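You operate a simulated robot arm through the tools that you are given. There is no shell and no other tool. Be economical: measure what you need, move in short steps, check, and stop when the job is done.

You run a simulated robot arm. Do the job below in one go: nothing can be reset, and whatever is moved stays where it is left.

Task
Put things in order on the top of the adapter tray. At the end: the run card stands where the green drum tag stood; the green drum tag stands on top of the small pack with the blue patch; the morning vial is on the red reject dish; the short spout with the yellow band stands where the run card stood; whatever was shut is shut again. Leave all else as you found it, and nothing knocked over.
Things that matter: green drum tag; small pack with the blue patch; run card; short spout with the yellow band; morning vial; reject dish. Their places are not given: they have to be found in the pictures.

The check looks at the end state, three seconds after you hand in, the way a careful person would. Anything else that was tipped, shoved, dropped, spilled or broken makes it a failure.

Robot
A 7-joint arm with a two-finger parallel gripper, fixed in place. Base frame: the origin is at the foot of the arm, x ahead of it, y to its left, z up; the work surface is at about z = 830. Readings come in mm, degrees, newtons and seconds.
With the tool pointing down near the work surface it reaches from about 240 to 680 mm from the base axis. Its first joint turns from -66.0 to 66.0 degrees. Payload 2.4 kg.
Tool frame: the origin (TCP) lies between the finger pads and is the grasp point; the fingertips stand 30 mm ahead of it; z points along the fingers, y is the line along which they close. The gripper opens to 94 mm. The fingers are 28 mm wide and 10 mm thick; the gripper's body (50 by 96 mm) begins 55 mm behind the TCP.
Orientation is that of the tool frame in the base frame, as a unit quaternion [w, x, y, z]. With the fingers straight down and closing along the base's y, the tool's x points along the base's -x, its y along +y and its z along -z.

Tools
- The arm moves only by the tool step_arm. Its argument "increments" is a list of rows, each a list of 2 entries, a list of its own where there are three numbers: the shift along the tool's x, y, z in mm, then the turn, a rotation vector about the tool's x, y, z in rad. In form: [[[x, y, z], [wx, wy, wz]], ...]. A call has 1 to 8 rows; each row is the pose to reach, as a shift and turn from the pose commanded when the call began, along the tool's axes at that moment. "hand" is the finger opening in mm, from 0 to 94, set as the call begins (left out, the last holds). Rows are played at 5 a second. More than 50 mm and 8.6 degrees between two rows, or a gripper value outside its range, and nothing of the call is played. Where a pose cannot be reached the arm comes as near as it can. A force on the tool above 40 N (or 10 N above the force at the start of the call, whichever is more), or a blocked arm, ends the call early, and 0.2 s more pass. Each finger travels about 153 mm/s and halts on what it meets, pressing with about 31 N; the grip force reading is that of the motor and also rises with nothing between the fingers. The clock runs only during rows and for 0.2 s after the last one: add rows that repeat a pose to give the fingers time. The reply holds the time, the measured pose of the TCP, the force on the tool along the base axes, the opening and the grip force, in the units named above and with some noise.
- Cameras (640 x 400 px; columns grow to the right, rows downward): "scene" is fixed at [18.9, 464.9, 1440]; the picture's right is [-0.88, -0.47, 0.00], its down [-0.29, 0.54, -0.79] and it looks along [0.37, -0.69, -0.62] (base axes); focal length 321 px, centre (320, 200). "wrist" rides on the gripper at [-37, 0, -58] in the tool frame; the picture's right is [0.00, -1.00, 0.00], its down [0.97, 0.00, -0.24] and it looks along [0.24, 0.00, 0.97] (tool axes); focal length 218 px, centre (320, 200).
- get_image(camera): a new picture of that camera. It takes no simulated time.
- measure_at(camera, pixels): for up to 12 pixels [column, row] of the newest picture of that camera ("zoom" is the newest enlarged one), the place [x, y, z] in the base frame of the surface seen there, good to about 3 mm. It takes no simulated time.
- close_up(camera, box): a new picture of the part [left, top, right, bottom] of that camera's present view, enlarged. It takes no simulated time.
- hand_in(): hands the job in; it is judged then, once.

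Work in short steps. Measure before you move; look again where a grasp or a placing could have gone wrong, and mend it. You have 80 turns and 38 pictures in all, those below and enlarged ones among them. Open the gripper and draw the arm clear of the work before you hand the job in, unless the task says otherwise; then end with one line.

The tools are called after ">>>" as a command line: name --argument value ..., lists and objects as JSON in quotes. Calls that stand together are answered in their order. step_arm: Moves the arm, as the interface text tells. Its arguments: {"type":"object","properties":{"increments":{"type":"array","items":{"type":"array"}},"hand":{"type":"number"}},"required":["increments"]} The other tools are called the same way: get_image (camera) takes a picture; measure_at (camera, pixels) gives the place of the surface under pixels of a picture; close_up (camera, box) takes an enlarged picture of a part of a camera's view; hand_in () hands the job in.

At the start:

```text
t: 0.0
tcp_pos: [357.2, 9.0, 1114.2]
tcp_rot: [0.0, 0.0, 1.0, 0.001]
wrist_force: [0.4, -0.6, 0.6]
gripper_width: 94.0
finger_force: 0.1
```

scene: 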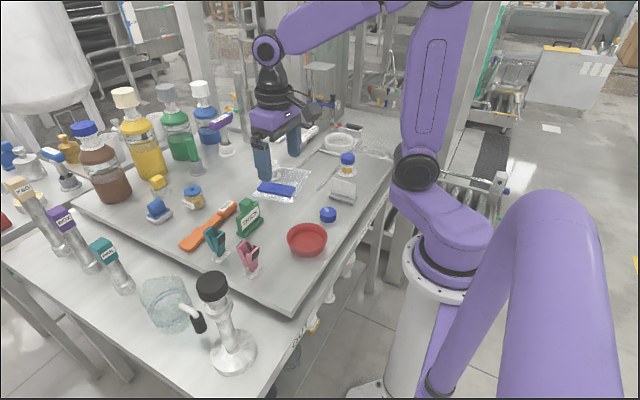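
wrist: 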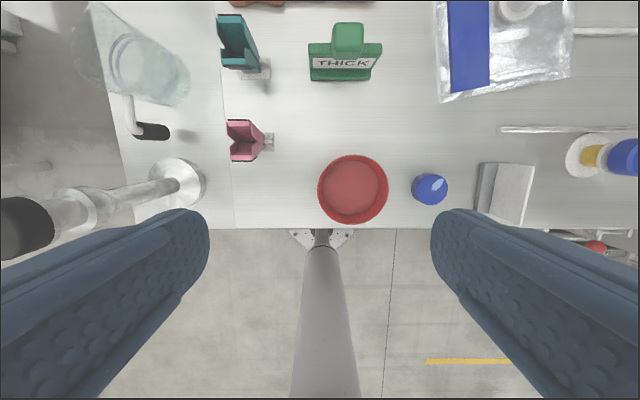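

The scene shows a tray with many items around (150-390, 130-310). I take enlarged pictures to identify each thing.

>>> close_up --camera "scene" --box '[130, 160, 290, 280]'

>>> close_up --camera "scene" --box '[250, 110, 410, 230]'

```text
3.33 times, centred on (210, 220) of scene
```

zoom: 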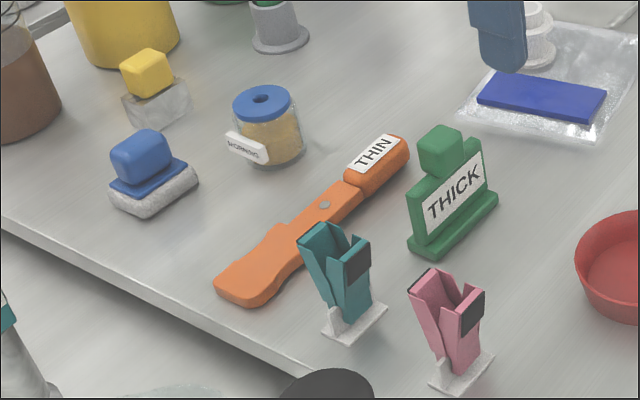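

```text
3.33 times, centred on (330, 170) of scene
```

zoom: 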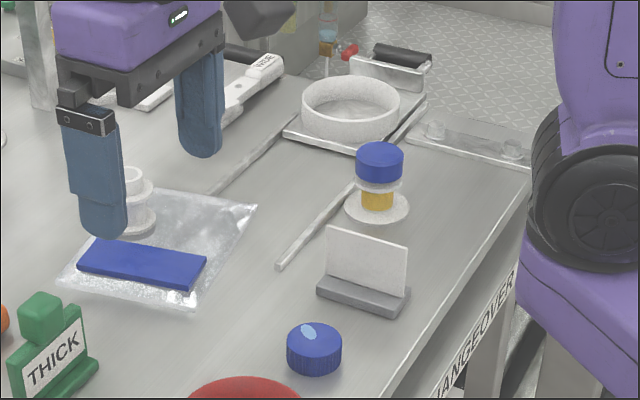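

The tag THICK is green, the vial with the hole cap says MORNING, a card in a grey foot sits at (343,190), a yellow-banded piece with blue cap at (347,163), a bag with blue strip at (280,185). I measure these and look closer at the rest.

>>> measure_at --camera "zoom" --pixels '[[367, 255], [360, 300], [378, 160], [376, 212], [314, 340], [140, 262], [130, 180], [40, 310], [85, 370], [345, 105], [265, 65], [170, 320]]'

>>> close_up --camera "scene" --box '[0, 70, 260, 240]'

```text
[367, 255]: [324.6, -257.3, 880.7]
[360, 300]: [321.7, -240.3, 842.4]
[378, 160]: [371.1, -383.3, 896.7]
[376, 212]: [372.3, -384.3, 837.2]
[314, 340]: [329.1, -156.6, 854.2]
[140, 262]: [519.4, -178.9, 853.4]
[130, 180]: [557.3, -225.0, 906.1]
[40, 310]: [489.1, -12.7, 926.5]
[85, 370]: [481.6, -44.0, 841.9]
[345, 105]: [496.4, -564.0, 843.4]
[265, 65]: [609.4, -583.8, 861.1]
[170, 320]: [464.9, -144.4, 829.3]
```

```text
2.35 times, centred on (130, 155) of scene
```

zoom: 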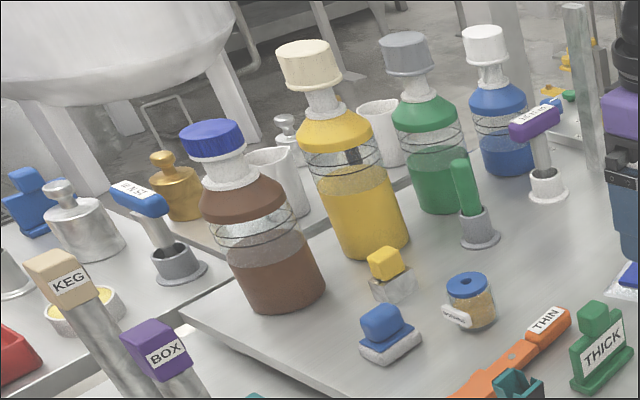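

The bag with blue patch lies at about (519,-179), card at (322,-245), spout at (372,-384). I move the wrist sideways at height to look down on these.

>>> step_arm --increments '[[[0, -45, 0], [0, 0, 0]], [[-10, -90, 0], [0, 0, 0]], [[-20, -135, 0], [0, 0, 0]], [[-30, -180, 0], [0, 0, 0]], [[-40, -215, 0], [0, 0, 0]], [[-50, -240, 0], [0, 0, 0]], [[-50, -240, 0], [0, 0, 0]]]'

>>> get_image --camera "wrist"

>>> get_image --camera "scene"

```text
t: 1.6
tcp_pos: [408.5, -232.9, 1115.7]
tcp_rot: [0.001, 0.0, 1.0, 0.0]
wrist_force: [0.5, -0.1, -0.5]
gripper_width: 94.1
finger_force: 0.0
```

```text
32 pictures are left
```

wrist: 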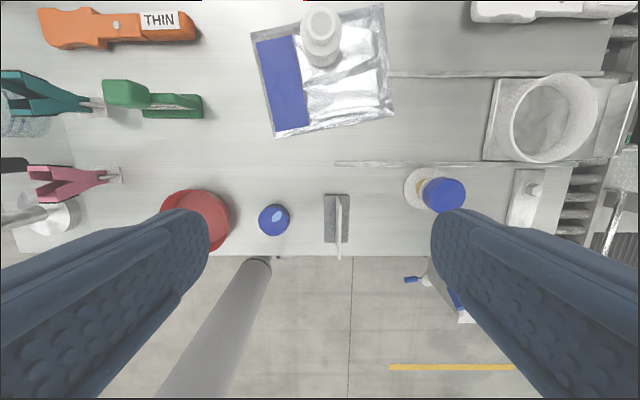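

```text
31 pictures are left
```

scene: 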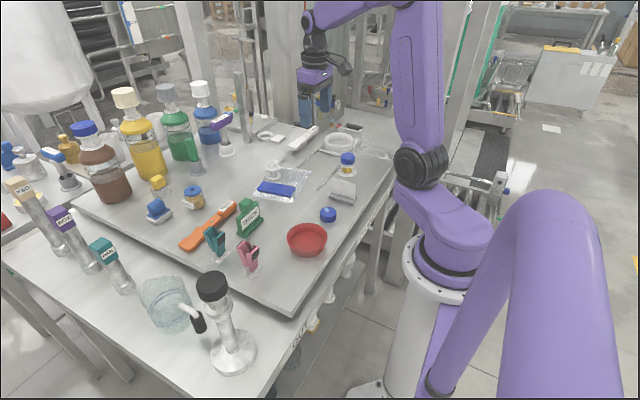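

The area is now free. I enlarge both views around the bag, card and spout.

>>> close_up --camera "scene" --box '[250, 120, 370, 210]'

>>> close_up --camera "wrist" --box '[240, 0, 480, 250]'

```text
4.44 times, centred on (310, 165) of scene
```

zoom: 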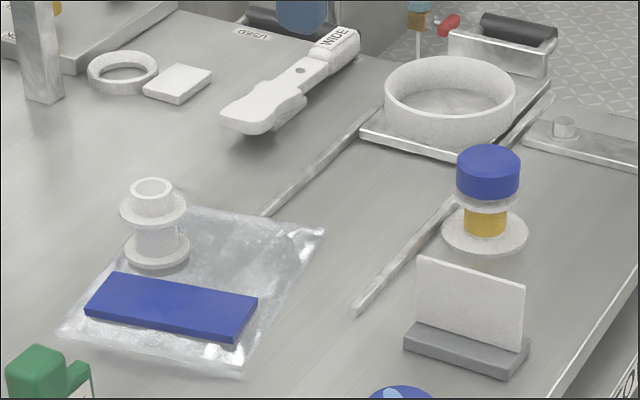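

```text
1.60 times, centred on (360, 125) of wrist
```

zoom: 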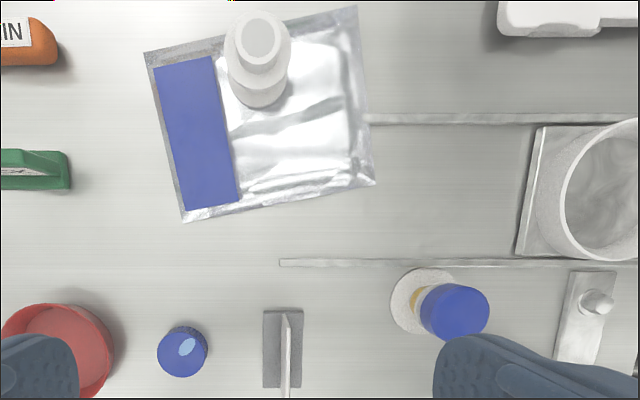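

The bag carries a white spout and a blue patch. I measure the patch corners, bag, card, spout and tag from this enlarged view.

>>> measure_at --camera "zoom" --pixels '[[156, 70], [208, 60], [236, 200], [188, 207], [198, 130], [147, 55], [185, 219], [372, 183], [262, 100], [300, 160], [260, 40], [130, 250]]'

>>> measure_at --camera "wrist" --pixels '[[338, 200], [326, 198], [347, 198], [326, 240], [346, 240], [445, 195], [410, 178], [418, 205], [428, 172], [200, 225], [126, 92], [180, 107]]'

```text
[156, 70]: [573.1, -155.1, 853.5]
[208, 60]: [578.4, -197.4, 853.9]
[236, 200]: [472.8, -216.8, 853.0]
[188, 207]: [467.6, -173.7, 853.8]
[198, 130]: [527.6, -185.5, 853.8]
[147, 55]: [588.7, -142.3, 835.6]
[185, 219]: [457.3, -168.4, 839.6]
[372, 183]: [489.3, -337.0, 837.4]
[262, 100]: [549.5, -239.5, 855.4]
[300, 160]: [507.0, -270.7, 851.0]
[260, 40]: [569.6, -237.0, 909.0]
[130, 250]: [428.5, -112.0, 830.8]
```

```text
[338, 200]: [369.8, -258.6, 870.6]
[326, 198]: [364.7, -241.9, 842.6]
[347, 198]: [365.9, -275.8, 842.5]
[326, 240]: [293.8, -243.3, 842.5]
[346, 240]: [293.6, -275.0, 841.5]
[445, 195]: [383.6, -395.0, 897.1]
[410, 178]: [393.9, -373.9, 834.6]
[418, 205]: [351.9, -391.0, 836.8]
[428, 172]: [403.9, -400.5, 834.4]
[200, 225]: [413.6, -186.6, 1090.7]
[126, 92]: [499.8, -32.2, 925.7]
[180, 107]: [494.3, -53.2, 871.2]
```

Patch centre is about (523,-186,853.5), its long side 10° off x; card foot spans x 294–366, y −242…−276. Now I move above the tag, to see its shape.

>>> step_arm --increments '[[[-10, 45, 0], [0, 0, 0]], [[-25, 90, 0], [0, 0, 0]], [[-40, 135, 0], [0, 0, 0]], [[-55, 175, 0], [0, 0, 0]], [[-70, 195, 0], [0, 0, 0]], [[-70, 195, 0], [0, 0, 0]]]'

>>> get_image --camera "wrist"

```text
t: 3.0
tcp_pos: [475.4, -35.9, 1113.7]
tcp_rot: [-0.001, 0.001, 1.0, -0.001]
wrist_force: [0.2, -0.2, 0.1]
gripper_width: 94.0
finger_force: 0.1
```

```text
28 pictures are left
```

wrist: 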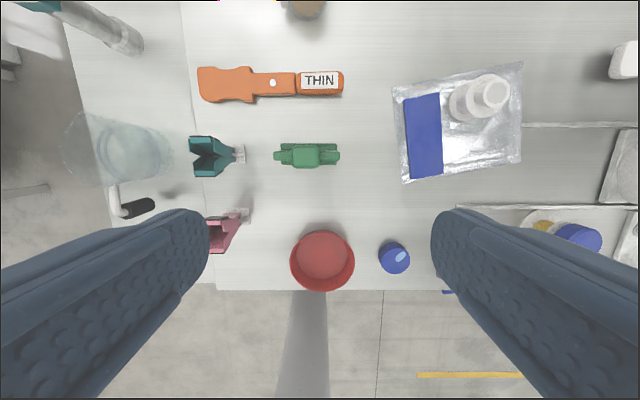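

The tag sits at (307,155), long side along y. I enlarge and measure it.

>>> close_up --camera "wrist" --box '[180, 60, 360, 260]'

>>> measure_at --camera "wrist" --pixels '[[298, 147], [316, 147], [316, 163], [298, 163], [307, 155], [277, 151], [278, 159], [337, 150], [337, 158], [293, 155], [330, 155], [285, 155]]'

```text
2.00 times, centred on (270, 160) of wrist
```

zoom: 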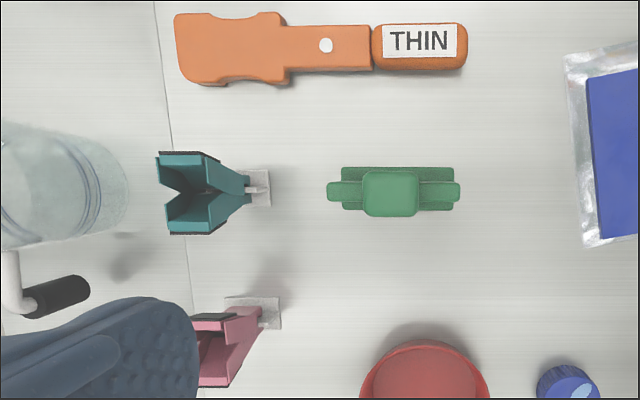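

```text
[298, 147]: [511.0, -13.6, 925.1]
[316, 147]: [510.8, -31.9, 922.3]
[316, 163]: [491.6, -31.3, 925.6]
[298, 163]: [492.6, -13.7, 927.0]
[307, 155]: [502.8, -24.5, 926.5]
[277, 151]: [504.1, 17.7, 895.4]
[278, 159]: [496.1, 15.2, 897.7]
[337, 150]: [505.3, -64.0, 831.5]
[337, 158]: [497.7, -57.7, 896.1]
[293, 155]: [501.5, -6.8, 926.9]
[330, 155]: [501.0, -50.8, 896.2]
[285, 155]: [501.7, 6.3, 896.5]
```

Knob: x 490–513, y −7…−35, top 927; plate shoulders at 896, plate along y centred at −21. I come down over the knob in two stages, closing along y.

>>> step_arm --increments '[[[-26.5, 14.5, 20], [0, 0, 0]], [[-26.5, 14.5, 60], [0, 0, 0]], [[-26.5, 14.5, 100], [0, 0, 0]], [[-26.5, 14.5, 130], [0, 0, 0]], [[-26.5, 14.5, 150], [0, 0, 0]], [[-26.5, 14.5, 165], [0, 0, 0]], [[-26.5, 14.5, 181], [0, 0, 0]], [[-26.5, 14.5, 181], [0, 0, 0]]]' --hand 70

>>> get_image --camera "wrist"

```text
t: 4.8
tcp_pos: [502.5, -23.6, 931.3]
tcp_rot: [0.001, 0.0, 1.0, -0.001]
wrist_force: [0.7, -0.2, 0.6]
gripper_width: 69.9
finger_force: 0.1
```

```text
26 pictures are left
```

wrist: 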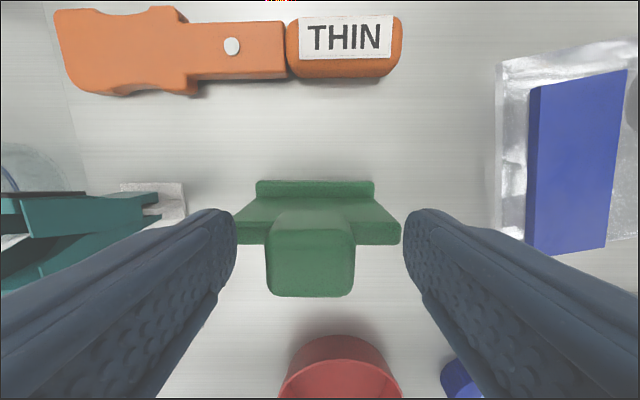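

Knob centre is 9 px left of the finger middle (about 2.5 mm), so I shift +y 2.3 mm and close.

>>> step_arm --increments '[[[0, 2.3, 0], [0, 0, 0]], [[0, 2.3, 0], [0, 0, 0]]]'

>>> step_arm --increments '[[[0, 0, 0], [0, 0, 0]], [[0, 0, 0], [0, 0, 0]], [[0, 0, 0], [0, 0, 0]]]' --hand 15

```text
t: 5.4
tcp_pos: [503.3, -20.8, 932.8]
tcp_rot: [-0.001, 0.0, 1.0, 0.0]
wrist_force: [0.3, -0.7, -0.5]
gripper_width: 70.0
finger_force: 0.1
```

```text
t: 6.2
tcp_pos: [503.7, -20.5, 932.1]
tcp_rot: [0.0, 0.0, 1.0, 0.0]
wrist_force: [0.2, -0.2, -0.7]
gripper_width: 31.1
finger_force: 31.1
```

Gripped at 31 mm. I lift 90 mm and begin turning about the tool z.

>>> step_arm --increments '[[[0, 0, -30], [0, 0, 0]], [[0, 0, -65], [0, 0, 0]], [[0, 0, -90], [0, 0, 0]], [[0, 0, -90], [0, 0, 0.139]], [[0, 0, -90], [0, 0, 0.278]], [[0, 0, -90], [0, 0, 0.417]], [[0, 0, -90], [0, 0, 0.557]], [[0, 0, -90], [0, 0, 0.697]]]'

>>> step_arm --increments '[[[0, 0, 0], [0, 0, 0.139]], [[0, 0, 0], [0, 0, 0.278]], [[0, 0, 0], [0, 0, 0.417]], [[0, 0, 0], [0, 0, 0.557]], [[0, 0, 0], [0, 0, 0.696]], [[0, 0, 0], [0, 0, 0.696]]]'

>>> get_image --camera "wrist"

```text
t: 8.0
tcp_pos: [503.2, -20.6, 1022.7]
tcp_rot: [0.0, 0.343, 0.939, 0.0]
wrist_force: [0.1, 0.7, -0.7]
gripper_width: 31.1
finger_force: 31.0
```

```text
t: 9.4
tcp_pos: [502.4, -21.0, 1022.1]
tcp_rot: [0.0, 0.643, 0.766, 0.0]
wrist_force: [0.2, -0.4, -1.0]
gripper_width: 31.1
finger_force: 30.8
```

```text
25 pictures are left
```

wrist: 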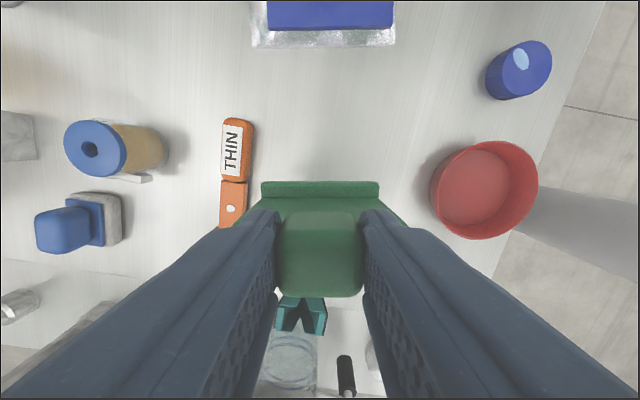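

Turn done: tool y lies along (0.985,0.173). I carry the tag over the patch centre (523,−186) and stop above it.

>>> step_arm --increments '[[[-40, -2, 0], [0, 0, 0]], [[-80, -4, 0], [0, 0, 0]], [[-120, -6, 0], [0, 0, 0]], [[-150, -8, 0], [0, 0, 0]], [[-165.8, -8.3, 10], [0, 0, 0]], [[-165.8, -8.3, 35], [0, 0, 0]], [[-165.8, -8.3, 55], [0, 0, 0]], [[-165.8, -8.3, 55], [0, 0, 0]]]'

>>> close_up --camera "scene" --box '[230, 120, 350, 210]'

>>> get_image --camera "wrist"

```text
t: 11.2
tcp_pos: [527.0, -184.5, 966.1]
tcp_rot: [0.0, 0.641, 0.767, 0.0]
wrist_force: [0.3, 0.3, -0.5]
gripper_width: 31.1
finger_force: 30.6
```

```text
4.44 times, centred on (290, 165) of scene
```

zoom: 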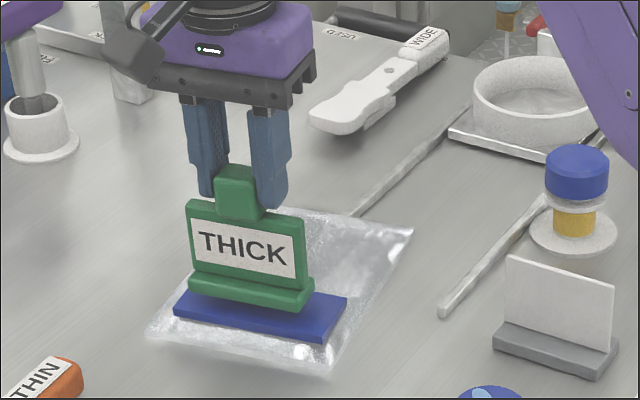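

```text
23 pictures are left
```

wrist: 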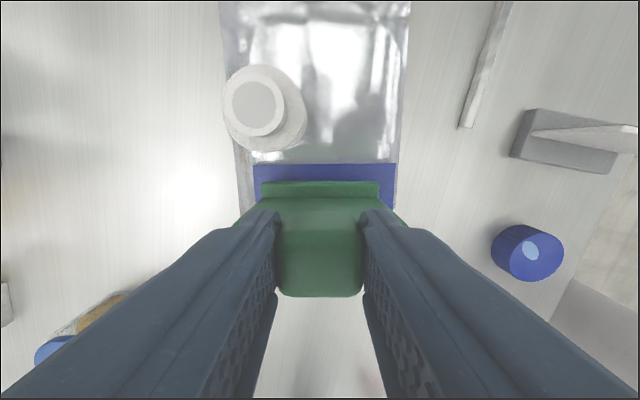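

The tag hangs about 10 mm over the patch, aligned; the patch centre is 4 px right. I shift 3 mm and lower in small steps.

>>> step_arm --increments '[[[-0.8, -3, 3], [0, 0, 0]], [[-0.8, -3, 6], [0, 0, 0]], [[-0.8, -3, 8], [0, 0, 0]], [[-0.8, -3, 8], [0, 0, 0]]]'

>>> step_arm --increments '[[[0, 0, 0.6], [0, 0, 0]], [[0, 0, 1.2], [0, 0, 0]], [[0, 0, 1.2], [0, 0, 0]]]'

```text
t: 12.2
tcp_pos: [523.5, -186.7, 959.9]
tcp_rot: [0.001, 0.641, 0.767, 0.0]
wrist_force: [0.0, 0.3, -1.1]
gripper_width: 31.1
finger_force: 31.0
```

```text
t: 13.0
tcp_pos: [523.1, -186.9, 958.9]
tcp_rot: [0.001, 0.642, 0.767, -0.001]
wrist_force: [0.1, 0.1, -1.0]
gripper_width: 31.2
finger_force: 31.1
```

No contact yet (force unchanged at z 958.9); I go on in half-millimetre steps.

>>> step_arm --increments '[[[0, 0, 0.6], [0, 0, 0]], [[0, 0, 1.2], [0, 0, 0]], [[0, 0, 1.8], [0, 0, 0]], [[0, 0, 1.8], [0, 0, 0]]]'

>>> close_up --camera "scene" --box '[250, 150, 310, 210]'

```text
t: 14.0
tcp_pos: [522.7, -186.4, 958.6]
tcp_rot: [0.0, 0.642, 0.767, 0.0]
wrist_force: [0.8, 1.0, -0.7]
gripper_width: 31.1
finger_force: 30.9
```

```text
6.67 times, centred on (280, 180) of scene
```

zoom: 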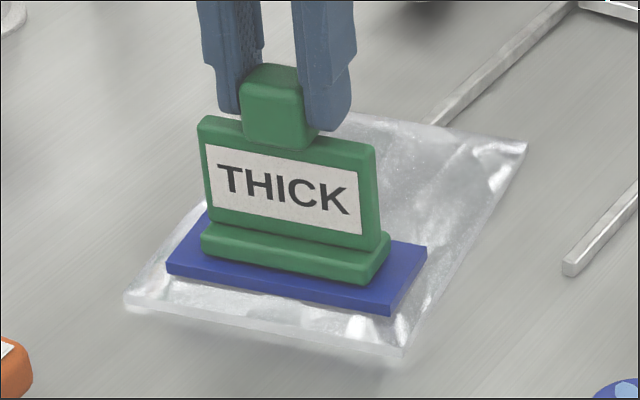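

The tag seems on or just over the patch. I lower slightly more watching the force.

>>> step_arm --increments '[[[0, 0, 0.6], [0, 0, 0]], [[0, 0, 1.2], [0, 0, 0]], [[0, 0, 1.2], [0, 0, 0]]]'

```text
t: 14.8
tcp_pos: [521.7, -185.6, 956.5]
tcp_rot: [0.0, 0.641, 0.767, 0.0]
wrist_force: [-0.4, 0.3, -0.6]
gripper_width: 30.9
finger_force: 31.4
```

>>> step_arm --increments '[[[0, 0, 0.6], [0, 0, 0]], [[0, 0, 1.2], [0, 0, 0]], [[0, 0, 1.2], [0, 0, 0]]]'

```text
t: 15.6
tcp_pos: [523.2, -185.1, 956.4]
tcp_rot: [0.0, 0.641, 0.767, 0.0]
wrist_force: [-1.1, -0.1, 0.1]
gripper_width: 31.1
finger_force: 31.0
```

Force barely changes; one more small lowering.

>>> step_arm --increments '[[[0, 0, 0.5], [0, 0, 0]], [[0, 0, 1], [0, 0, 0]], [[0, 0, 1], [0, 0, 0]]]'

```text
t: 16.4
tcp_pos: [521.7, -186.1, 955.6]
tcp_rot: [0.0, 0.642, 0.767, 0.0]
wrist_force: [-0.7, 0.5, 1.9]
gripper_width: 31.0
finger_force: 31.0
```

Force now +1.9 N against −0.9 in the air: contact. I open to 50 mm slowly and rise.

>>> step_arm --increments '[[[0, 0, 0], [0, 0, 0]], [[0, 0, 0], [0, 0, 0]]]' --hand 55

>>> step_arm --increments '[[[0, 0, -20], [0, 0, 0]], [[0, 0, -50], [0, 0, 0]], [[0, 0, -90], [0, 0, 0]], [[0, 0, -110], [0, 0, 0]], [[0, 0, -110], [0, 0, 0]]]'

>>> close_up --camera "scene" --box '[230, 120, 350, 210]'

```text
t: 17.0
tcp_pos: [522.9, -186.7, 955.5]
tcp_rot: [-0.001, 0.641, 0.767, -0.001]
wrist_force: [-0.7, 1.1, 0.2]
gripper_width: 55.1
finger_force: 0.0
```

```text
t: 18.2
tcp_pos: [522.2, -185.9, 1064.8]
tcp_rot: [0.0, 0.642, 0.766, 0.001]
wrist_force: [0.4, 1.2, -0.2]
gripper_width: 54.7
finger_force: 0.1
```

```text
4.44 times, centred on (290, 165) of scene
```

zoom: 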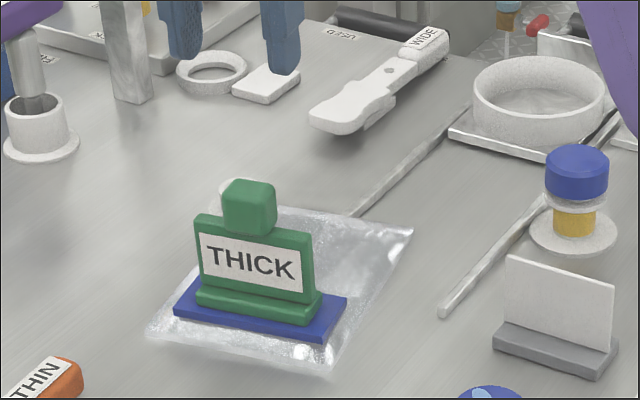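

The tag stands on the patch. Next the card: I fly above (330,−259) turning the gripper back to close along y.

>>> step_arm --increments '[[[-8, -40, 0], [0, 0, -0.139]], [[-16, -81, 0], [0, 0, -0.278]], [[-24, -121, 0], [0, 0, -0.417]], [[-32, -161, 0], [0, 0, -0.557]], [[-38.7, -201.7, 0], [0, 0, -0.696]], [[-38.7, -201.7, 0], [0, 0, -0.696]]]'

>>> step_arm --increments '[[[0, 0, 0], [0, 0, -0.139]], [[0, 0, 0], [0, 0, -0.278]], [[0, 0, 0], [0, 0, -0.417]], [[0, 0, 0], [0, 0, -0.557]], [[0, 0, 0], [0, 0, -0.697]], [[0, 0, 0], [0, 0, -0.697]]]'

>>> get_image --camera "wrist"

```text
t: 19.6
tcp_pos: [331.8, -259.1, 1064.2]
tcp_rot: [0.001, 0.341, 0.94, -0.001]
wrist_force: [1.2, 0.7, 0.4]
gripper_width: 55.1
finger_force: 0.1
```

```text
t: 21.0
tcp_pos: [330.9, -260.8, 1064.8]
tcp_rot: [0.0, -0.001, 1.0, 0.0]
wrist_force: [-0.5, -0.4, -0.6]
gripper_width: 54.8
finger_force: 0.2
```

```text
20 pictures are left
```

wrist: 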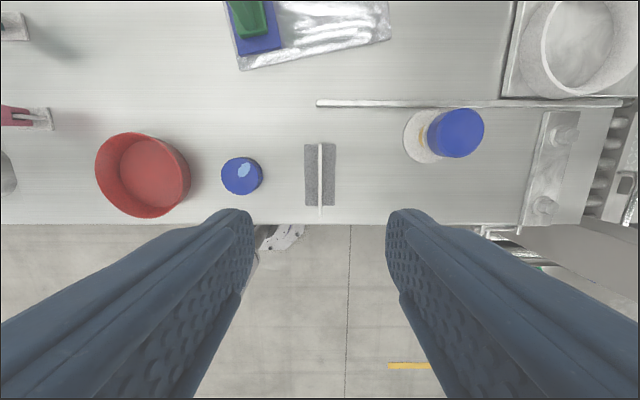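

The card is seen edge-on at (320,175), foot at cols 305–336. I measure the card's top, the foot, dish and spout.

>>> measure_at --camera "wrist" --pixels '[[320, 148], [320, 165], [320, 208], [310, 147], [309, 203], [332, 147], [333, 203], [456, 132], [410, 130], [420, 155], [140, 175], [140, 138]]'

>>> close_up --camera "wrist" --box '[280, 90, 500, 230]'

```text
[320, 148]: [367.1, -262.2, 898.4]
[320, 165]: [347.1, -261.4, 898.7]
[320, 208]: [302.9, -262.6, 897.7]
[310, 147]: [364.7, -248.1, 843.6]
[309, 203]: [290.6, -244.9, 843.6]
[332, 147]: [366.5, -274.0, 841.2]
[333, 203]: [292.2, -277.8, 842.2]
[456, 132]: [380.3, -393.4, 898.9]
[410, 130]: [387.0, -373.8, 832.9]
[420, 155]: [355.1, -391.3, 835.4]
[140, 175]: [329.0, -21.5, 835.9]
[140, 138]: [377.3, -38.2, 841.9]
```

```text
2.86 times, centred on (390, 160) of wrist
```

zoom: 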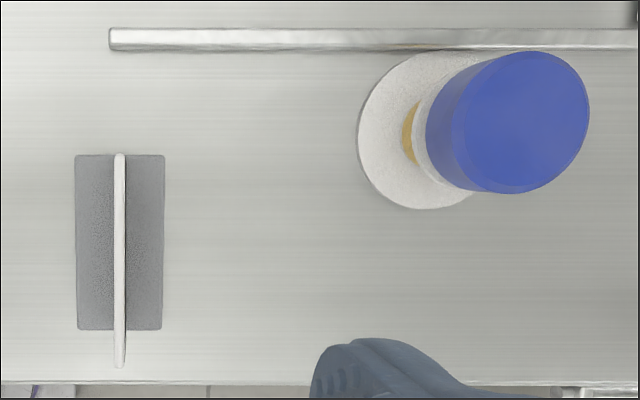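

Card at y −261.5, x 300–367, top 898, foot top 843. I descend to TCP 882 and close on the card.

>>> step_arm --increments '[[[1, -1, 45], [0, 0, 0]], [[1, -1, 90], [0, 0, 0]], [[1, -1, 130], [0, 0, 0]], [[1, -1, 160], [0, 0, 0]], [[1, -1, 182], [0, 0, 0]], [[1, -1, 182], [0, 0, 0]]]'

>>> get_image --camera "wrist"

```text
t: 22.4
tcp_pos: [330.1, -260.4, 881.1]
tcp_rot: [-0.001, 0.0, 1.0, 0.0]
wrist_force: [1.0, 0.6, 0.8]
gripper_width: 54.9
finger_force: 0.1
```

```text
18 pictures are left
```

wrist: 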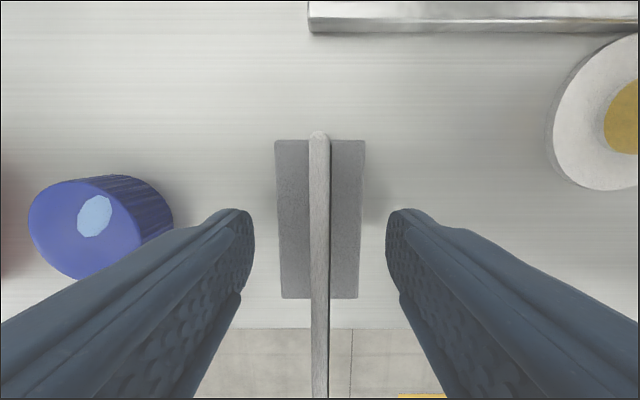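

The card is centred between the fingers (col 319). I close.

>>> step_arm --increments '[[[0, 0, 0], [0, 0, 0]], [[0, 0, 0], [0, 0, 0]], [[0, 0, 0], [0, 0, 0]]]' --hand 0

>>> step_arm --increments '[[[0, 0, -20], [0, 0, 0]], [[0, 0, -60], [0, 0, 0]], [[0, 0, -100], [0, 0, 0]], [[0, 0, -140], [0, 0, 0]], [[0, 0, -140], [0, 0, 0]]]'

>>> get_image --camera "wrist"

```text
t: 23.2
tcp_pos: [330.4, -260.1, 879.5]
tcp_rot: [0.0, 0.0, 1.0, 0.0]
wrist_force: [-0.4, -0.7, -0.2]
gripper_width: 7.4
finger_force: 30.9
```

```text
t: 24.4
tcp_pos: [327.1, -261.4, 1023.5]
tcp_rot: [-0.001, 0.0, 1.0, 0.0]
wrist_force: [-0.2, 0.7, -0.7]
gripper_width: 7.6
finger_force: 30.8
```

```text
17 pictures are left
```

wrist: 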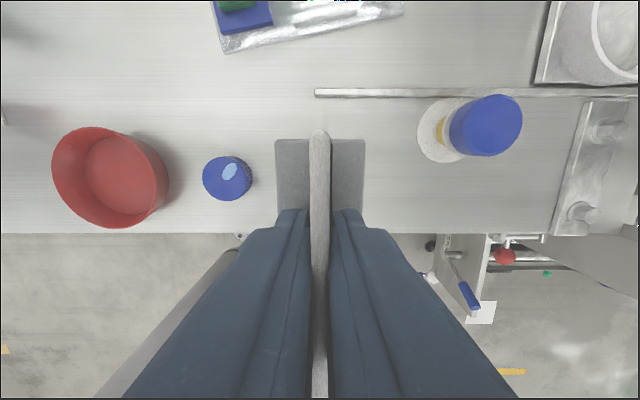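

Held (7.5 mm). I carry it to the tag's old place (502,−21), first toward +y, staying clear of the tag.

>>> step_arm --increments '[[[0, 48, 0], [0, 0, 0]], [[-10, 96, 0], [0, 0, 0]], [[-30, 140, 0], [0, 0, 0]], [[-60, 178, 0], [0, 0, 0]], [[-95, 212, 0], [0, 0, 0]], [[-135, 238, 0], [0, 0, 0]], [[-173, 240, 0], [0, 0, 0]], [[-173, 240, 0], [0, 0, 0]]]'

>>> get_image --camera "wrist"

```text
t: 26.2
tcp_pos: [502.0, -22.5, 1024.9]
tcp_rot: [0.0, 0.0, 1.0, 0.0]
wrist_force: [0.3, -0.4, -0.5]
gripper_width: 7.8
finger_force: 30.9
```

```text
16 pictures are left
```

wrist: 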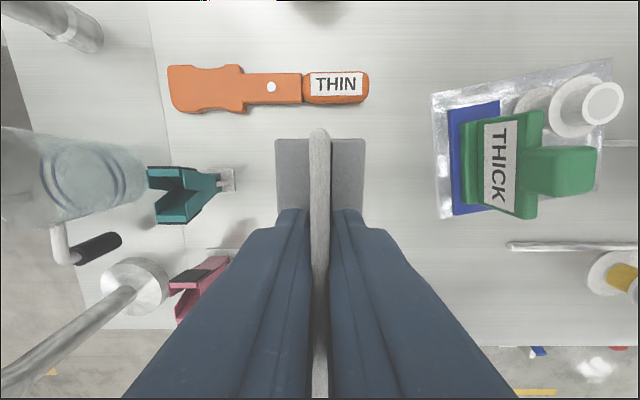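

Position is right (502,−22) and clear of the spatula and clips. I descend.

>>> step_arm --increments '[[[0, 0, 40], [0, 0, 0]], [[0, 0, 80], [0, 0, 0]], [[0, 0, 110], [0, 0, 0]], [[0, 0, 128], [0, 0, 0]], [[0, 0, 136], [0, 0, 0]], [[0, 0, 136], [0, 0, 0]]]'

>>> step_arm --increments '[[[0, 0, 1], [0, 0, 0]], [[0, 0, 2], [0, 0, 0]], [[0, 0, 2], [0, 0, 0]]]'

>>> step_arm --increments '[[[0, 0, 1], [0, 0, 0]], [[0, 0, 1], [0, 0, 0]]]'

```text
t: 27.6
tcp_pos: [501.7, -19.6, 887.2]
tcp_rot: [-0.001, 0.001, 1.0, 0.0]
wrist_force: [-0.6, 0.4, -1.6]
gripper_width: 7.9
finger_force: 30.6
```

```text
t: 28.4
tcp_pos: [501.4, -20.7, 884.0]
tcp_rot: [0.001, 0.0, 1.0, 0.0]
wrist_force: [0.4, -1.0, -1.2]
gripper_width: 7.7
finger_force: 30.8
```

```text
t: 29.0
tcp_pos: [502.6, -20.4, 883.9]
tcp_rot: [0.001, 0.001, 1.0, 0.0]
wrist_force: [-0.9, 0.5, -0.3]
gripper_width: 7.9
finger_force: 30.4
```

Still no contact; lowering on by millimetres.

>>> step_arm --increments '[[[0, 0, 1], [0, 0, 0]], [[0, 0, 1], [0, 0, 0]]]'

>>> step_arm --increments '[[[0, 0, 0.7], [0, 0, 0]], [[0, 0, 0.7], [0, 0, 0]]]'

```text
t: 29.6
tcp_pos: [501.0, -21.2, 882.9]
tcp_rot: [0.0, -0.001, 1.0, 0.0]
wrist_force: [0.8, -0.1, -1.0]
gripper_width: 8.0
finger_force: 31.2
```

```text
t: 30.2
tcp_pos: [503.2, -20.4, 881.8]
tcp_rot: [0.0, 0.0, 1.0, 0.001]
wrist_force: [-0.2, -0.1, -0.1]
gripper_width: 7.7
finger_force: 30.9
```

>>> step_arm --increments '[[[0, 0, 0.8], [0, 0, 0]], [[0, 0, 0.8], [0, 0, 0]]]'

>>> step_arm --increments '[[[0, 0, 0.6], [0, 0, 0]], [[0, 0, 0.6], [0, 0, 0]]]'

```text
t: 30.8
tcp_pos: [502.3, -20.4, 880.3]
tcp_rot: [0.0, 0.0, 1.0, -0.001]
wrist_force: [0.1, 0.4, -2.2]
gripper_width: 7.9
finger_force: 31.5
```

```text
t: 31.4
tcp_pos: [501.6, -20.8, 880.7]
tcp_rot: [0.001, -0.001, 1.0, 0.0]
wrist_force: [-5.9, -2.3, 18.9]
gripper_width: 7.7
finger_force: 31.4
```

Contact (18.9 N). I back off 0.5 mm, open, and rise.

>>> step_arm --increments '[[[0, 0, -0.5], [0, 0, 0]], [[0, 0, -0.5], [0, 0, 0]]]'

>>> step_arm --increments '[[[0, 0, 0], [0, 0, 0]], [[0, 0, 0], [0, 0, 0]]]' --hand 50

>>> step_arm --increments '[[[0, 0, -20], [0, 0, 0]], [[0, 0, -60], [0, 0, 0]], [[0, 0, -100], [0, 0, 0]], [[0, 0, -140], [0, 0, 0]], [[0, 0, -180], [0, 0, 0]], [[0, 0, -180], [0, 0, 0]]]'

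>>> get_image --camera "scene"

```text
t: 32.0
tcp_pos: [503.3, -21.6, 880.8]
tcp_rot: [0.0, 0.0, 1.0, 0.0]
wrist_force: [-1.5, -2.8, 9.6]
gripper_width: 7.7
finger_force: 30.6
```

```text
t: 32.6
tcp_pos: [502.8, -21.3, 879.2]
tcp_rot: [0.0, 0.0, 1.0, 0.0]
wrist_force: [-0.3, 0.3, 0.3]
gripper_width: 50.4
finger_force: 0.1
```

```text
t: 34.0
tcp_pos: [503.4, -23.5, 1059.3]
tcp_rot: [0.0, 0.001, 1.0, 0.0]
wrist_force: [0.1, -0.4, 0.1]
gripper_width: 50.0
finger_force: 0.1
```

```text
15 pictures are left
```

scene: 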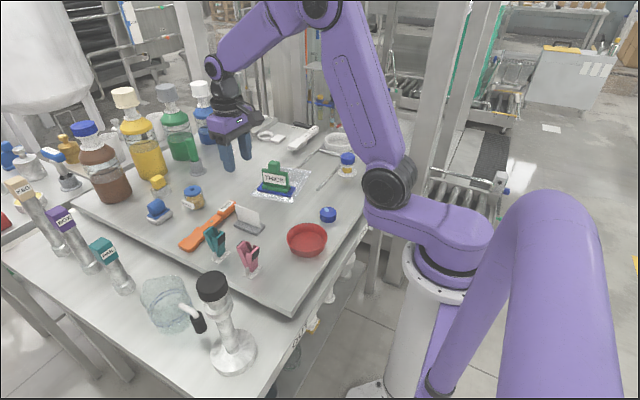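

The card stands on the tag's old spot. I measure the vial (193,195), the dish (307,240) and the spout in this view.

>>> close_up --camera "scene" --box '[150, 165, 240, 225]'

>>> measure_at --camera "scene" --pixels '[[191, 189], [188, 205], [307, 245], [307, 225], [307, 250], [290, 240], [326, 240], [347, 158], [347, 175]]'

```text
6.67 times, centred on (195, 195) of scene
```

zoom: 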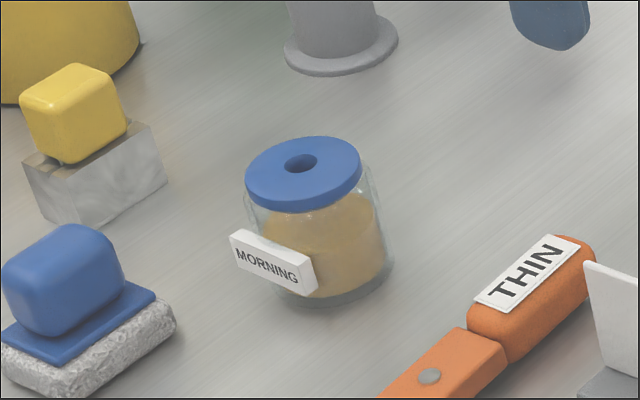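

```text
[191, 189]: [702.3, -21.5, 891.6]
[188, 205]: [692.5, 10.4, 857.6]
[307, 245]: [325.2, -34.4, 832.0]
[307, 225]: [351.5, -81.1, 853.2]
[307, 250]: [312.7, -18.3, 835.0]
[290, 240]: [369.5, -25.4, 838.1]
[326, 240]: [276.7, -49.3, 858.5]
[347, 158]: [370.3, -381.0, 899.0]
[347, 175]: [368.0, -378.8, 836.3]
```

The vial is far out (≈700,−22). I measure it in detail on the enlarged picture.

>>> measure_at --camera "zoom" --pixels '[[248, 180], [360, 170], [305, 142], [304, 205], [290, 220], [335, 280], [380, 250], [235, 262], [312, 285], [330, 305], [400, 280], [365, 190]]'

>>> step_arm --increments '[[[-40, 0, 0], [0, 0, 0]], [[-80, 0, 0], [0, 0, 0]], [[-120, 0, 0], [0, 0, 0]], [[-120, 0, 0], [0, 0, 0]]]'

>>> get_image --camera "wrist"

```text
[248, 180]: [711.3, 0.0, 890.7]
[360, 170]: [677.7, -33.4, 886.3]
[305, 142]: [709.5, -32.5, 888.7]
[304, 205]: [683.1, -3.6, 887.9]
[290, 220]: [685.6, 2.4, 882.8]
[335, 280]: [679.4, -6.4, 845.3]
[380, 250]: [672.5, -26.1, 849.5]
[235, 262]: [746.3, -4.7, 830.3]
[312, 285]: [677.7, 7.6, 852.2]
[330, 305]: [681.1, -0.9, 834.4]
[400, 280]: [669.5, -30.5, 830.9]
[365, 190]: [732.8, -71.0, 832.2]
```

```text
t: 35.0
tcp_pos: [622.4, -21.3, 1061.0]
tcp_rot: [0.0, -0.001, 1.0, -0.001]
wrist_force: [0.2, 0.3, -0.1]
gripper_width: 49.8
finger_force: 0.1
```

```text
13 pictures are left
```

wrist: 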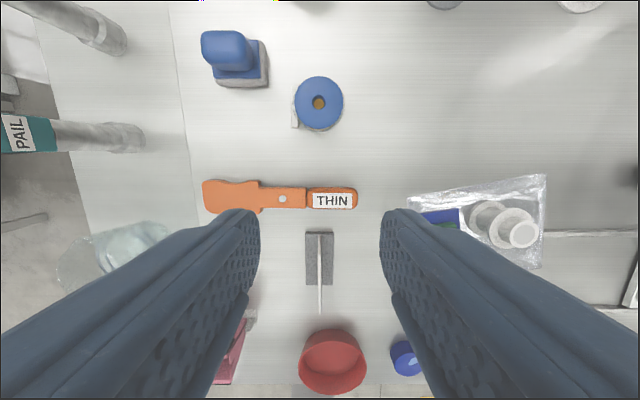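

The vial lid is at (319,103), label sticking out at (295,115) on its +y side. I measure those.

>>> close_up --camera "wrist" --box '[270, 60, 370, 150]'

>>> measure_at --camera "wrist" --pixels '[[297, 103], [341, 103], [319, 79], [319, 92], [308, 103], [330, 103], [319, 113], [294, 112], [294, 126], [333, 330], [333, 372], [308, 355]]'

```text
4.44 times, centred on (320, 105) of wrist
```

zoom: 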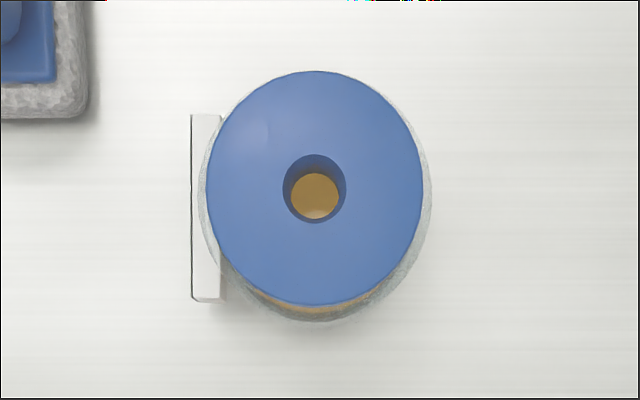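

```text
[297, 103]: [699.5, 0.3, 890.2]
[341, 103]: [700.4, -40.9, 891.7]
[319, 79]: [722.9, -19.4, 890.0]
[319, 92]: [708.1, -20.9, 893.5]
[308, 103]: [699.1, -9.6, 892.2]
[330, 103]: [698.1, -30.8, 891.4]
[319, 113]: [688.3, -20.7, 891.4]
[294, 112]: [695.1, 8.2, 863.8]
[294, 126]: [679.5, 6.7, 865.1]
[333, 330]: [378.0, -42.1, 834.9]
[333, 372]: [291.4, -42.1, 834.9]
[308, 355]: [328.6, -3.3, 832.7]
```

Lid centre (699,−20), radius 22, top 891; label top at 864.5. I test the reach: move out over (699,−20) and down to z≈960.

>>> step_arm --increments '[[[-40, 1, 0], [0, 0, 0]], [[-76.5, 1, 10], [0, 0, 0]], [[-76.5, 1, 50], [0, 0, 0]], [[-76.5, 1, 90], [0, 0, 0]], [[-76.5, 1, 110], [0, 0, 0]], [[-76.5, 1, 110], [0, 0, 0]], [[-76.5, 1, 110], [0, 0, 0]]]' --hand 74

>>> get_image --camera "wrist"

```text
t: 36.6
tcp_pos: [694.5, -18.1, 949.0]
tcp_rot: [-0.001, 0.0, 1.0, -0.001]
wrist_force: [0.2, 0.4, -0.3]
gripper_width: 74.2
finger_force: 0.1
out of reach, approached as far as the arm can: row 2, 3, 4, 5, 6, 7
```

```text
11 pictures are left
```

wrist: 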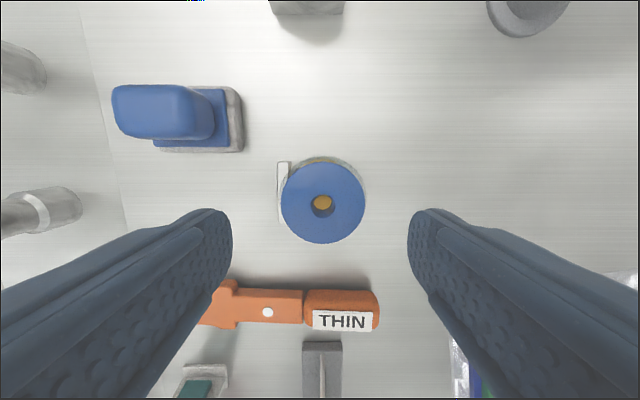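

Straight down the arm reaches x 694.5 here, 5 mm short of the vial axis but inside the pad width. I go further down in steps and see how near it stays.

>>> step_arm --increments '[[[0, -1, 15], [0, 0, 0]], [[0, -1, 30], [0, 0, 0]], [[0, -1, 30], [0, 0, 0]]]'

```text
t: 37.4
tcp_pos: [694.6, -20.4, 920.8]
tcp_rot: [0.001, 0.0, 1.0, -0.001]
wrist_force: [-0.2, 0.1, 1.0]
gripper_width: 74.1
finger_force: 0.1
```

Still at x 694.6. I go down the last 22 mm to z 899.

>>> step_arm --increments '[[[0, 0, 12], [0, 0, 0]], [[0, 0, 22], [0, 0, 0]], [[-2, 0, 22], [0, 0, 0]], [[-2, 0, 22], [0, 0, 0]]]'

```text
t: 38.4
tcp_pos: [695.1, -22.0, 898.7]
tcp_rot: [0.001, -0.001, 1.0, 0.0]
wrist_force: [-0.6, -0.4, 0.6]
gripper_width: 73.7
finger_force: 0.0
```

In place at (695,−21,899). I close on lid and upper glass.

>>> step_arm --increments '[[[0, 0, 0], [0, 0, 0]], [[0, 0, 0], [0, 0, 0]], [[0, 0, 0], [0, 0, 0]]]' --hand 30

>>> step_arm --increments '[[[0, 0, -10], [0, 0, 0]], [[2, 0, -30], [0, 0, 0]], [[10, 0, -60], [0, 0, 0]], [[10, 0, -60], [0, 0, 0]]]'

>>> get_image --camera "wrist"

>>> close_up --camera "scene" --box '[130, 100, 290, 220]'

```text
t: 39.2
tcp_pos: [695.0, -21.0, 898.9]
tcp_rot: [0.001, 0.001, 1.0, 0.001]
wrist_force: [-0.1, 0.6, 1.9]
gripper_width: 49.0
finger_force: 30.8
```

```text
t: 40.2
tcp_pos: [686.6, -20.5, 958.3]
tcp_rot: [0.001, 0.0, 1.0, 0.0]
wrist_force: [-0.2, -0.6, -1.8]
gripper_width: 49.1
finger_force: 30.8
```

```text
10 pictures are left
```

wrist: 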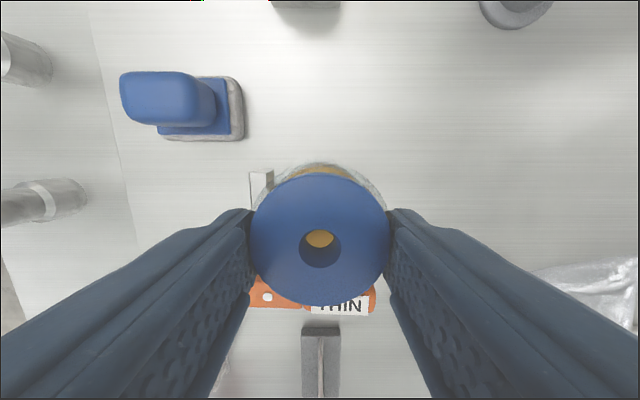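

```text
3.33 times, centred on (210, 160) of scene
```

zoom: 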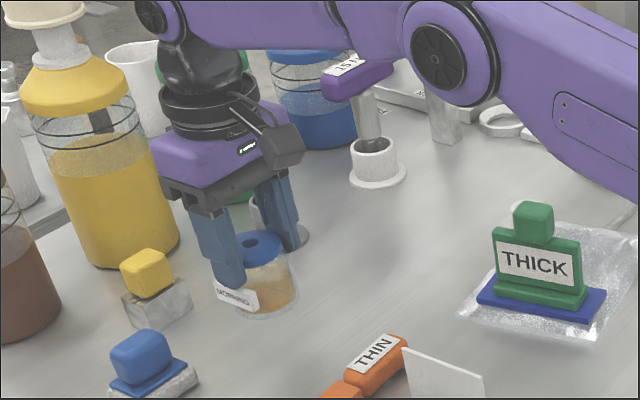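

Vial held upright (49 mm). Before carrying it I measure the dish exactly.

>>> close_up --camera "scene" --box '[275, 205, 345, 265]'

>>> step_arm --increments '[[[0, 0, -40], [0, 0, 0]], [[0, 0, -72], [0, 0, 0]], [[45, 0, -72], [0, 0, 0]], [[90, -3, -72], [0, 0, 0]], [[130, -6, -72], [0, 0, 0]], [[175, -9, -72], [0, 0, 0]], [[215, -12, -72], [0, 0, 0]], [[215, -12, -72], [0, 0, 0]]]'

```text
6.67 times, centred on (310, 235) of scene
```

zoom: 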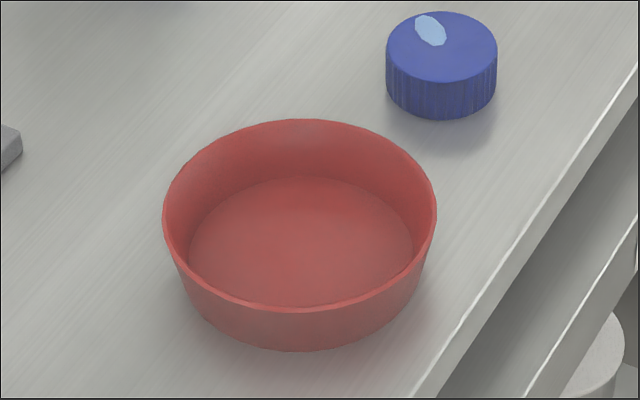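

```text
t: 42.0
tcp_pos: [470.6, -35.0, 1028.2]
tcp_rot: [0.0, 0.0, 1.0, -0.001]
wrist_force: [-0.7, 0.0, -1.4]
gripper_width: 48.7
finger_force: 31.0
```

>>> measure_at --camera "zoom" --pixels '[[192, 245], [411, 245], [302, 180], [302, 298], [302, 240], [166, 215], [434, 215], [302, 122], [302, 309], [215, 200], [390, 200], [250, 285]]'

```text
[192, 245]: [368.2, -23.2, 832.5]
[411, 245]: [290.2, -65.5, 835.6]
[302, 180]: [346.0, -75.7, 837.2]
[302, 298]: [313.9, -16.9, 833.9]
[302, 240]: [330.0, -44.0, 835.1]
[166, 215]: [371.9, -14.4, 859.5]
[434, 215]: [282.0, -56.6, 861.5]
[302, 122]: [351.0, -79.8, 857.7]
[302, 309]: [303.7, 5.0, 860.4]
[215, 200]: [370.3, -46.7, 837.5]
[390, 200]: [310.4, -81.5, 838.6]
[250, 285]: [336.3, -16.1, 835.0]
```

Rim centre is (327,−37), floor at 835. The vial axis is 4.5 mm ahead of the TCP, so I go to TCP (322.5,−38) and lower to about 915.

>>> step_arm --increments '[[[45, -1, 0], [0, 0, 0]], [[90, -2, 0], [0, 0, 0]], [[130, -3, 0], [0, 0, 0]], [[148, -3, 20], [0, 0, 0]], [[148, -3, 60], [0, 0, 0]], [[148, -3, 95], [0, 0, 0]], [[148, -3, 112], [0, 0, 0]], [[148, -3, 112], [0, 0, 0]]]'

>>> close_up --camera "scene" --box '[265, 180, 355, 260]'

```text
t: 43.8
tcp_pos: [322.0, -35.8, 916.7]
tcp_rot: [0.0, 0.0, 1.0, 0.0]
wrist_force: [0.1, -0.2, -1.5]
gripper_width: 49.1
finger_force: 31.1
```

```text
5.00 times, centred on (310, 220) of scene
```

zoom: 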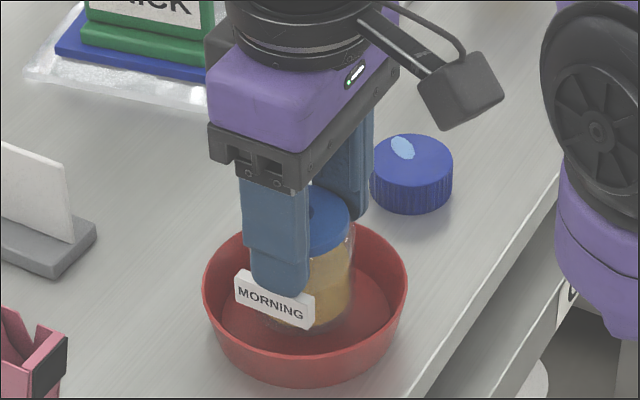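

The vial is within the dish rim. I lower in small steps.

>>> step_arm --increments '[[[0, 0, 4], [0, 0, 0]], [[0, 0, 8], [0, 0, 0]], [[0, 0, 9], [0, 0, 0]], [[0, 0, 9], [0, 0, 0]]]'

>>> step_arm --increments '[[[0, 0, 0.8], [0, 0, 0]], [[0, 0, 1.4], [0, 0, 0]], [[0, 0, 1.4], [0, 0, 0]]]'

>>> step_arm --increments '[[[0, 0, 0.8], [0, 0, 0]], [[0, 0, 0.8], [0, 0, 0]]]'

```text
t: 44.8
tcp_pos: [322.6, -36.4, 908.0]
tcp_rot: [0.0, 0.001, 1.0, 0.001]
wrist_force: [0.1, -0.3, -1.7]
gripper_width: 48.7
finger_force: 31.0
```

```text
t: 45.6
tcp_pos: [323.8, -36.2, 906.8]
tcp_rot: [0.0, 0.0, 1.0, 0.001]
wrist_force: [0.0, -0.3, -2.2]
gripper_width: 48.8
finger_force: 30.9
```

```text
t: 46.2
tcp_pos: [323.8, -35.6, 906.4]
tcp_rot: [0.001, 0.0, 1.0, 0.0]
wrist_force: [0.4, 0.0, -1.8]
gripper_width: 48.9
finger_force: 31.0
```

No contact yet at 906; going on.

>>> step_arm --increments '[[[0, 0, 0.8], [0, 0, 0]], [[0, 0, 0.8], [0, 0, 0]]]'

>>> step_arm --increments '[[[0, 0, 0.6], [0, 0, 0]], [[0, 0, 0.6], [0, 0, 0]]]'

```text
t: 46.8
tcp_pos: [323.7, -35.5, 906.5]
tcp_rot: [0.0, 0.0, 1.0, 0.0]
wrist_force: [-0.6, 0.0, -2.8]
gripper_width: 49.2
finger_force: 30.7
```

```text
t: 47.4
tcp_pos: [324.4, -36.0, 904.9]
tcp_rot: [0.0, -0.001, 1.0, 0.0]
wrist_force: [0.2, 0.2, -1.2]
gripper_width: 48.9
finger_force: 31.0
```

>>> step_arm --increments '[[[0, 0, 0.8], [0, 0, 0]], [[0, 0, 0.8], [0, 0, 0]]]'

>>> step_arm --increments '[[[0, 0, 0.6], [0, 0, 0]], [[0, 0, 0.6], [0, 0, 0]]]'

```text
t: 48.0
tcp_pos: [324.5, -35.1, 904.8]
tcp_rot: [0.0, -0.001, 1.0, 0.0]
wrist_force: [-0.4, -0.1, -1.6]
gripper_width: 49.1
finger_force: 31.0
```

```text
t: 48.6
tcp_pos: [323.3, -35.6, 904.5]
tcp_rot: [0.0, 0.0, 1.0, 0.0]
wrist_force: [0.1, 0.3, -2.1]
gripper_width: 48.9
finger_force: 31.0
```

Still hanging free; I continue down.

>>> step_arm --increments '[[[0, 0, 0.8], [0, 0, 0]], [[0, 0, 0.8], [0, 0, 0]]]'

>>> step_arm --increments '[[[0, 0, 0.8], [0, 0, 0]], [[0, 0, 0.8], [0, 0, 0]]]'

```text
t: 49.2
tcp_pos: [323.8, -35.4, 902.9]
tcp_rot: [0.001, 0.001, 1.0, 0.0]
wrist_force: [0.1, 1.0, -1.3]
gripper_width: 48.9
finger_force: 30.9
```

```text
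t: 49.8
tcp_pos: [324.8, -36.0, 902.7]
tcp_rot: [0.0, 0.001, 1.0, 0.0]
wrist_force: [-2.4, 0.7, 17.7]
gripper_width: 49.2
finger_force: 31.6
```

Contact (17.7 N). I back off half a millimetre, open a little to 66, and rise.

>>> step_arm --increments '[[[0, 0, -0.6], [0, 0, 0]], [[0, 0, -0.6], [0, 0, 0]]]'

>>> step_arm --increments '[[[0, 0, 0], [0, 0, 0]], [[0, 0, 0], [0, 0, 0]]]' --hand 68

>>> step_arm --increments '[[[0, 0, -20], [0, 0, 0]], [[0, 0, -60], [0, 0, 0]], [[0, 0, -100], [0, 0, 0]], [[0, 0, -140], [0, 0, 0]], [[0, 0, -140], [0, 0, 0]]]'

>>> get_image --camera "scene"

```text
t: 50.4
tcp_pos: [324.3, -37.8, 903.5]
tcp_rot: [-0.001, 0.0, 1.0, 0.0]
wrist_force: [1.0, 0.8, 2.4]
gripper_width: 49.0
finger_force: 30.8
```

```text
t: 51.0
tcp_pos: [324.4, -36.5, 903.3]
tcp_rot: [0.0, 0.0, 1.0, 0.001]
wrist_force: [-0.1, 0.2, -0.3]
gripper_width: 67.9
finger_force: 0.1
```

```text
t: 52.2
tcp_pos: [327.8, -34.3, 1042.4]
tcp_rot: [0.0, 0.0, 1.0, 0.0]
wrist_force: [0.3, 0.1, 0.1]
gripper_width: 67.9
finger_force: 0.1
```

```text
6 pictures are left
```

scene: 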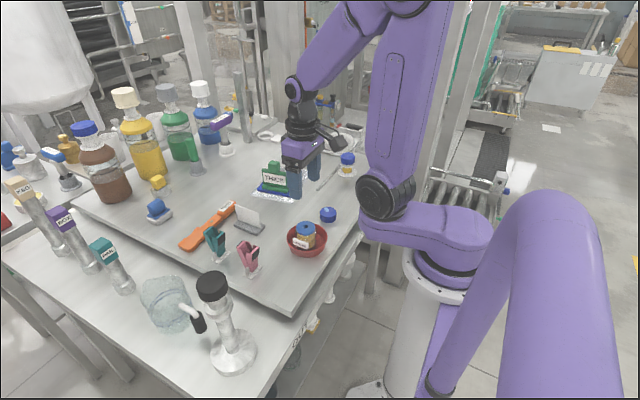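

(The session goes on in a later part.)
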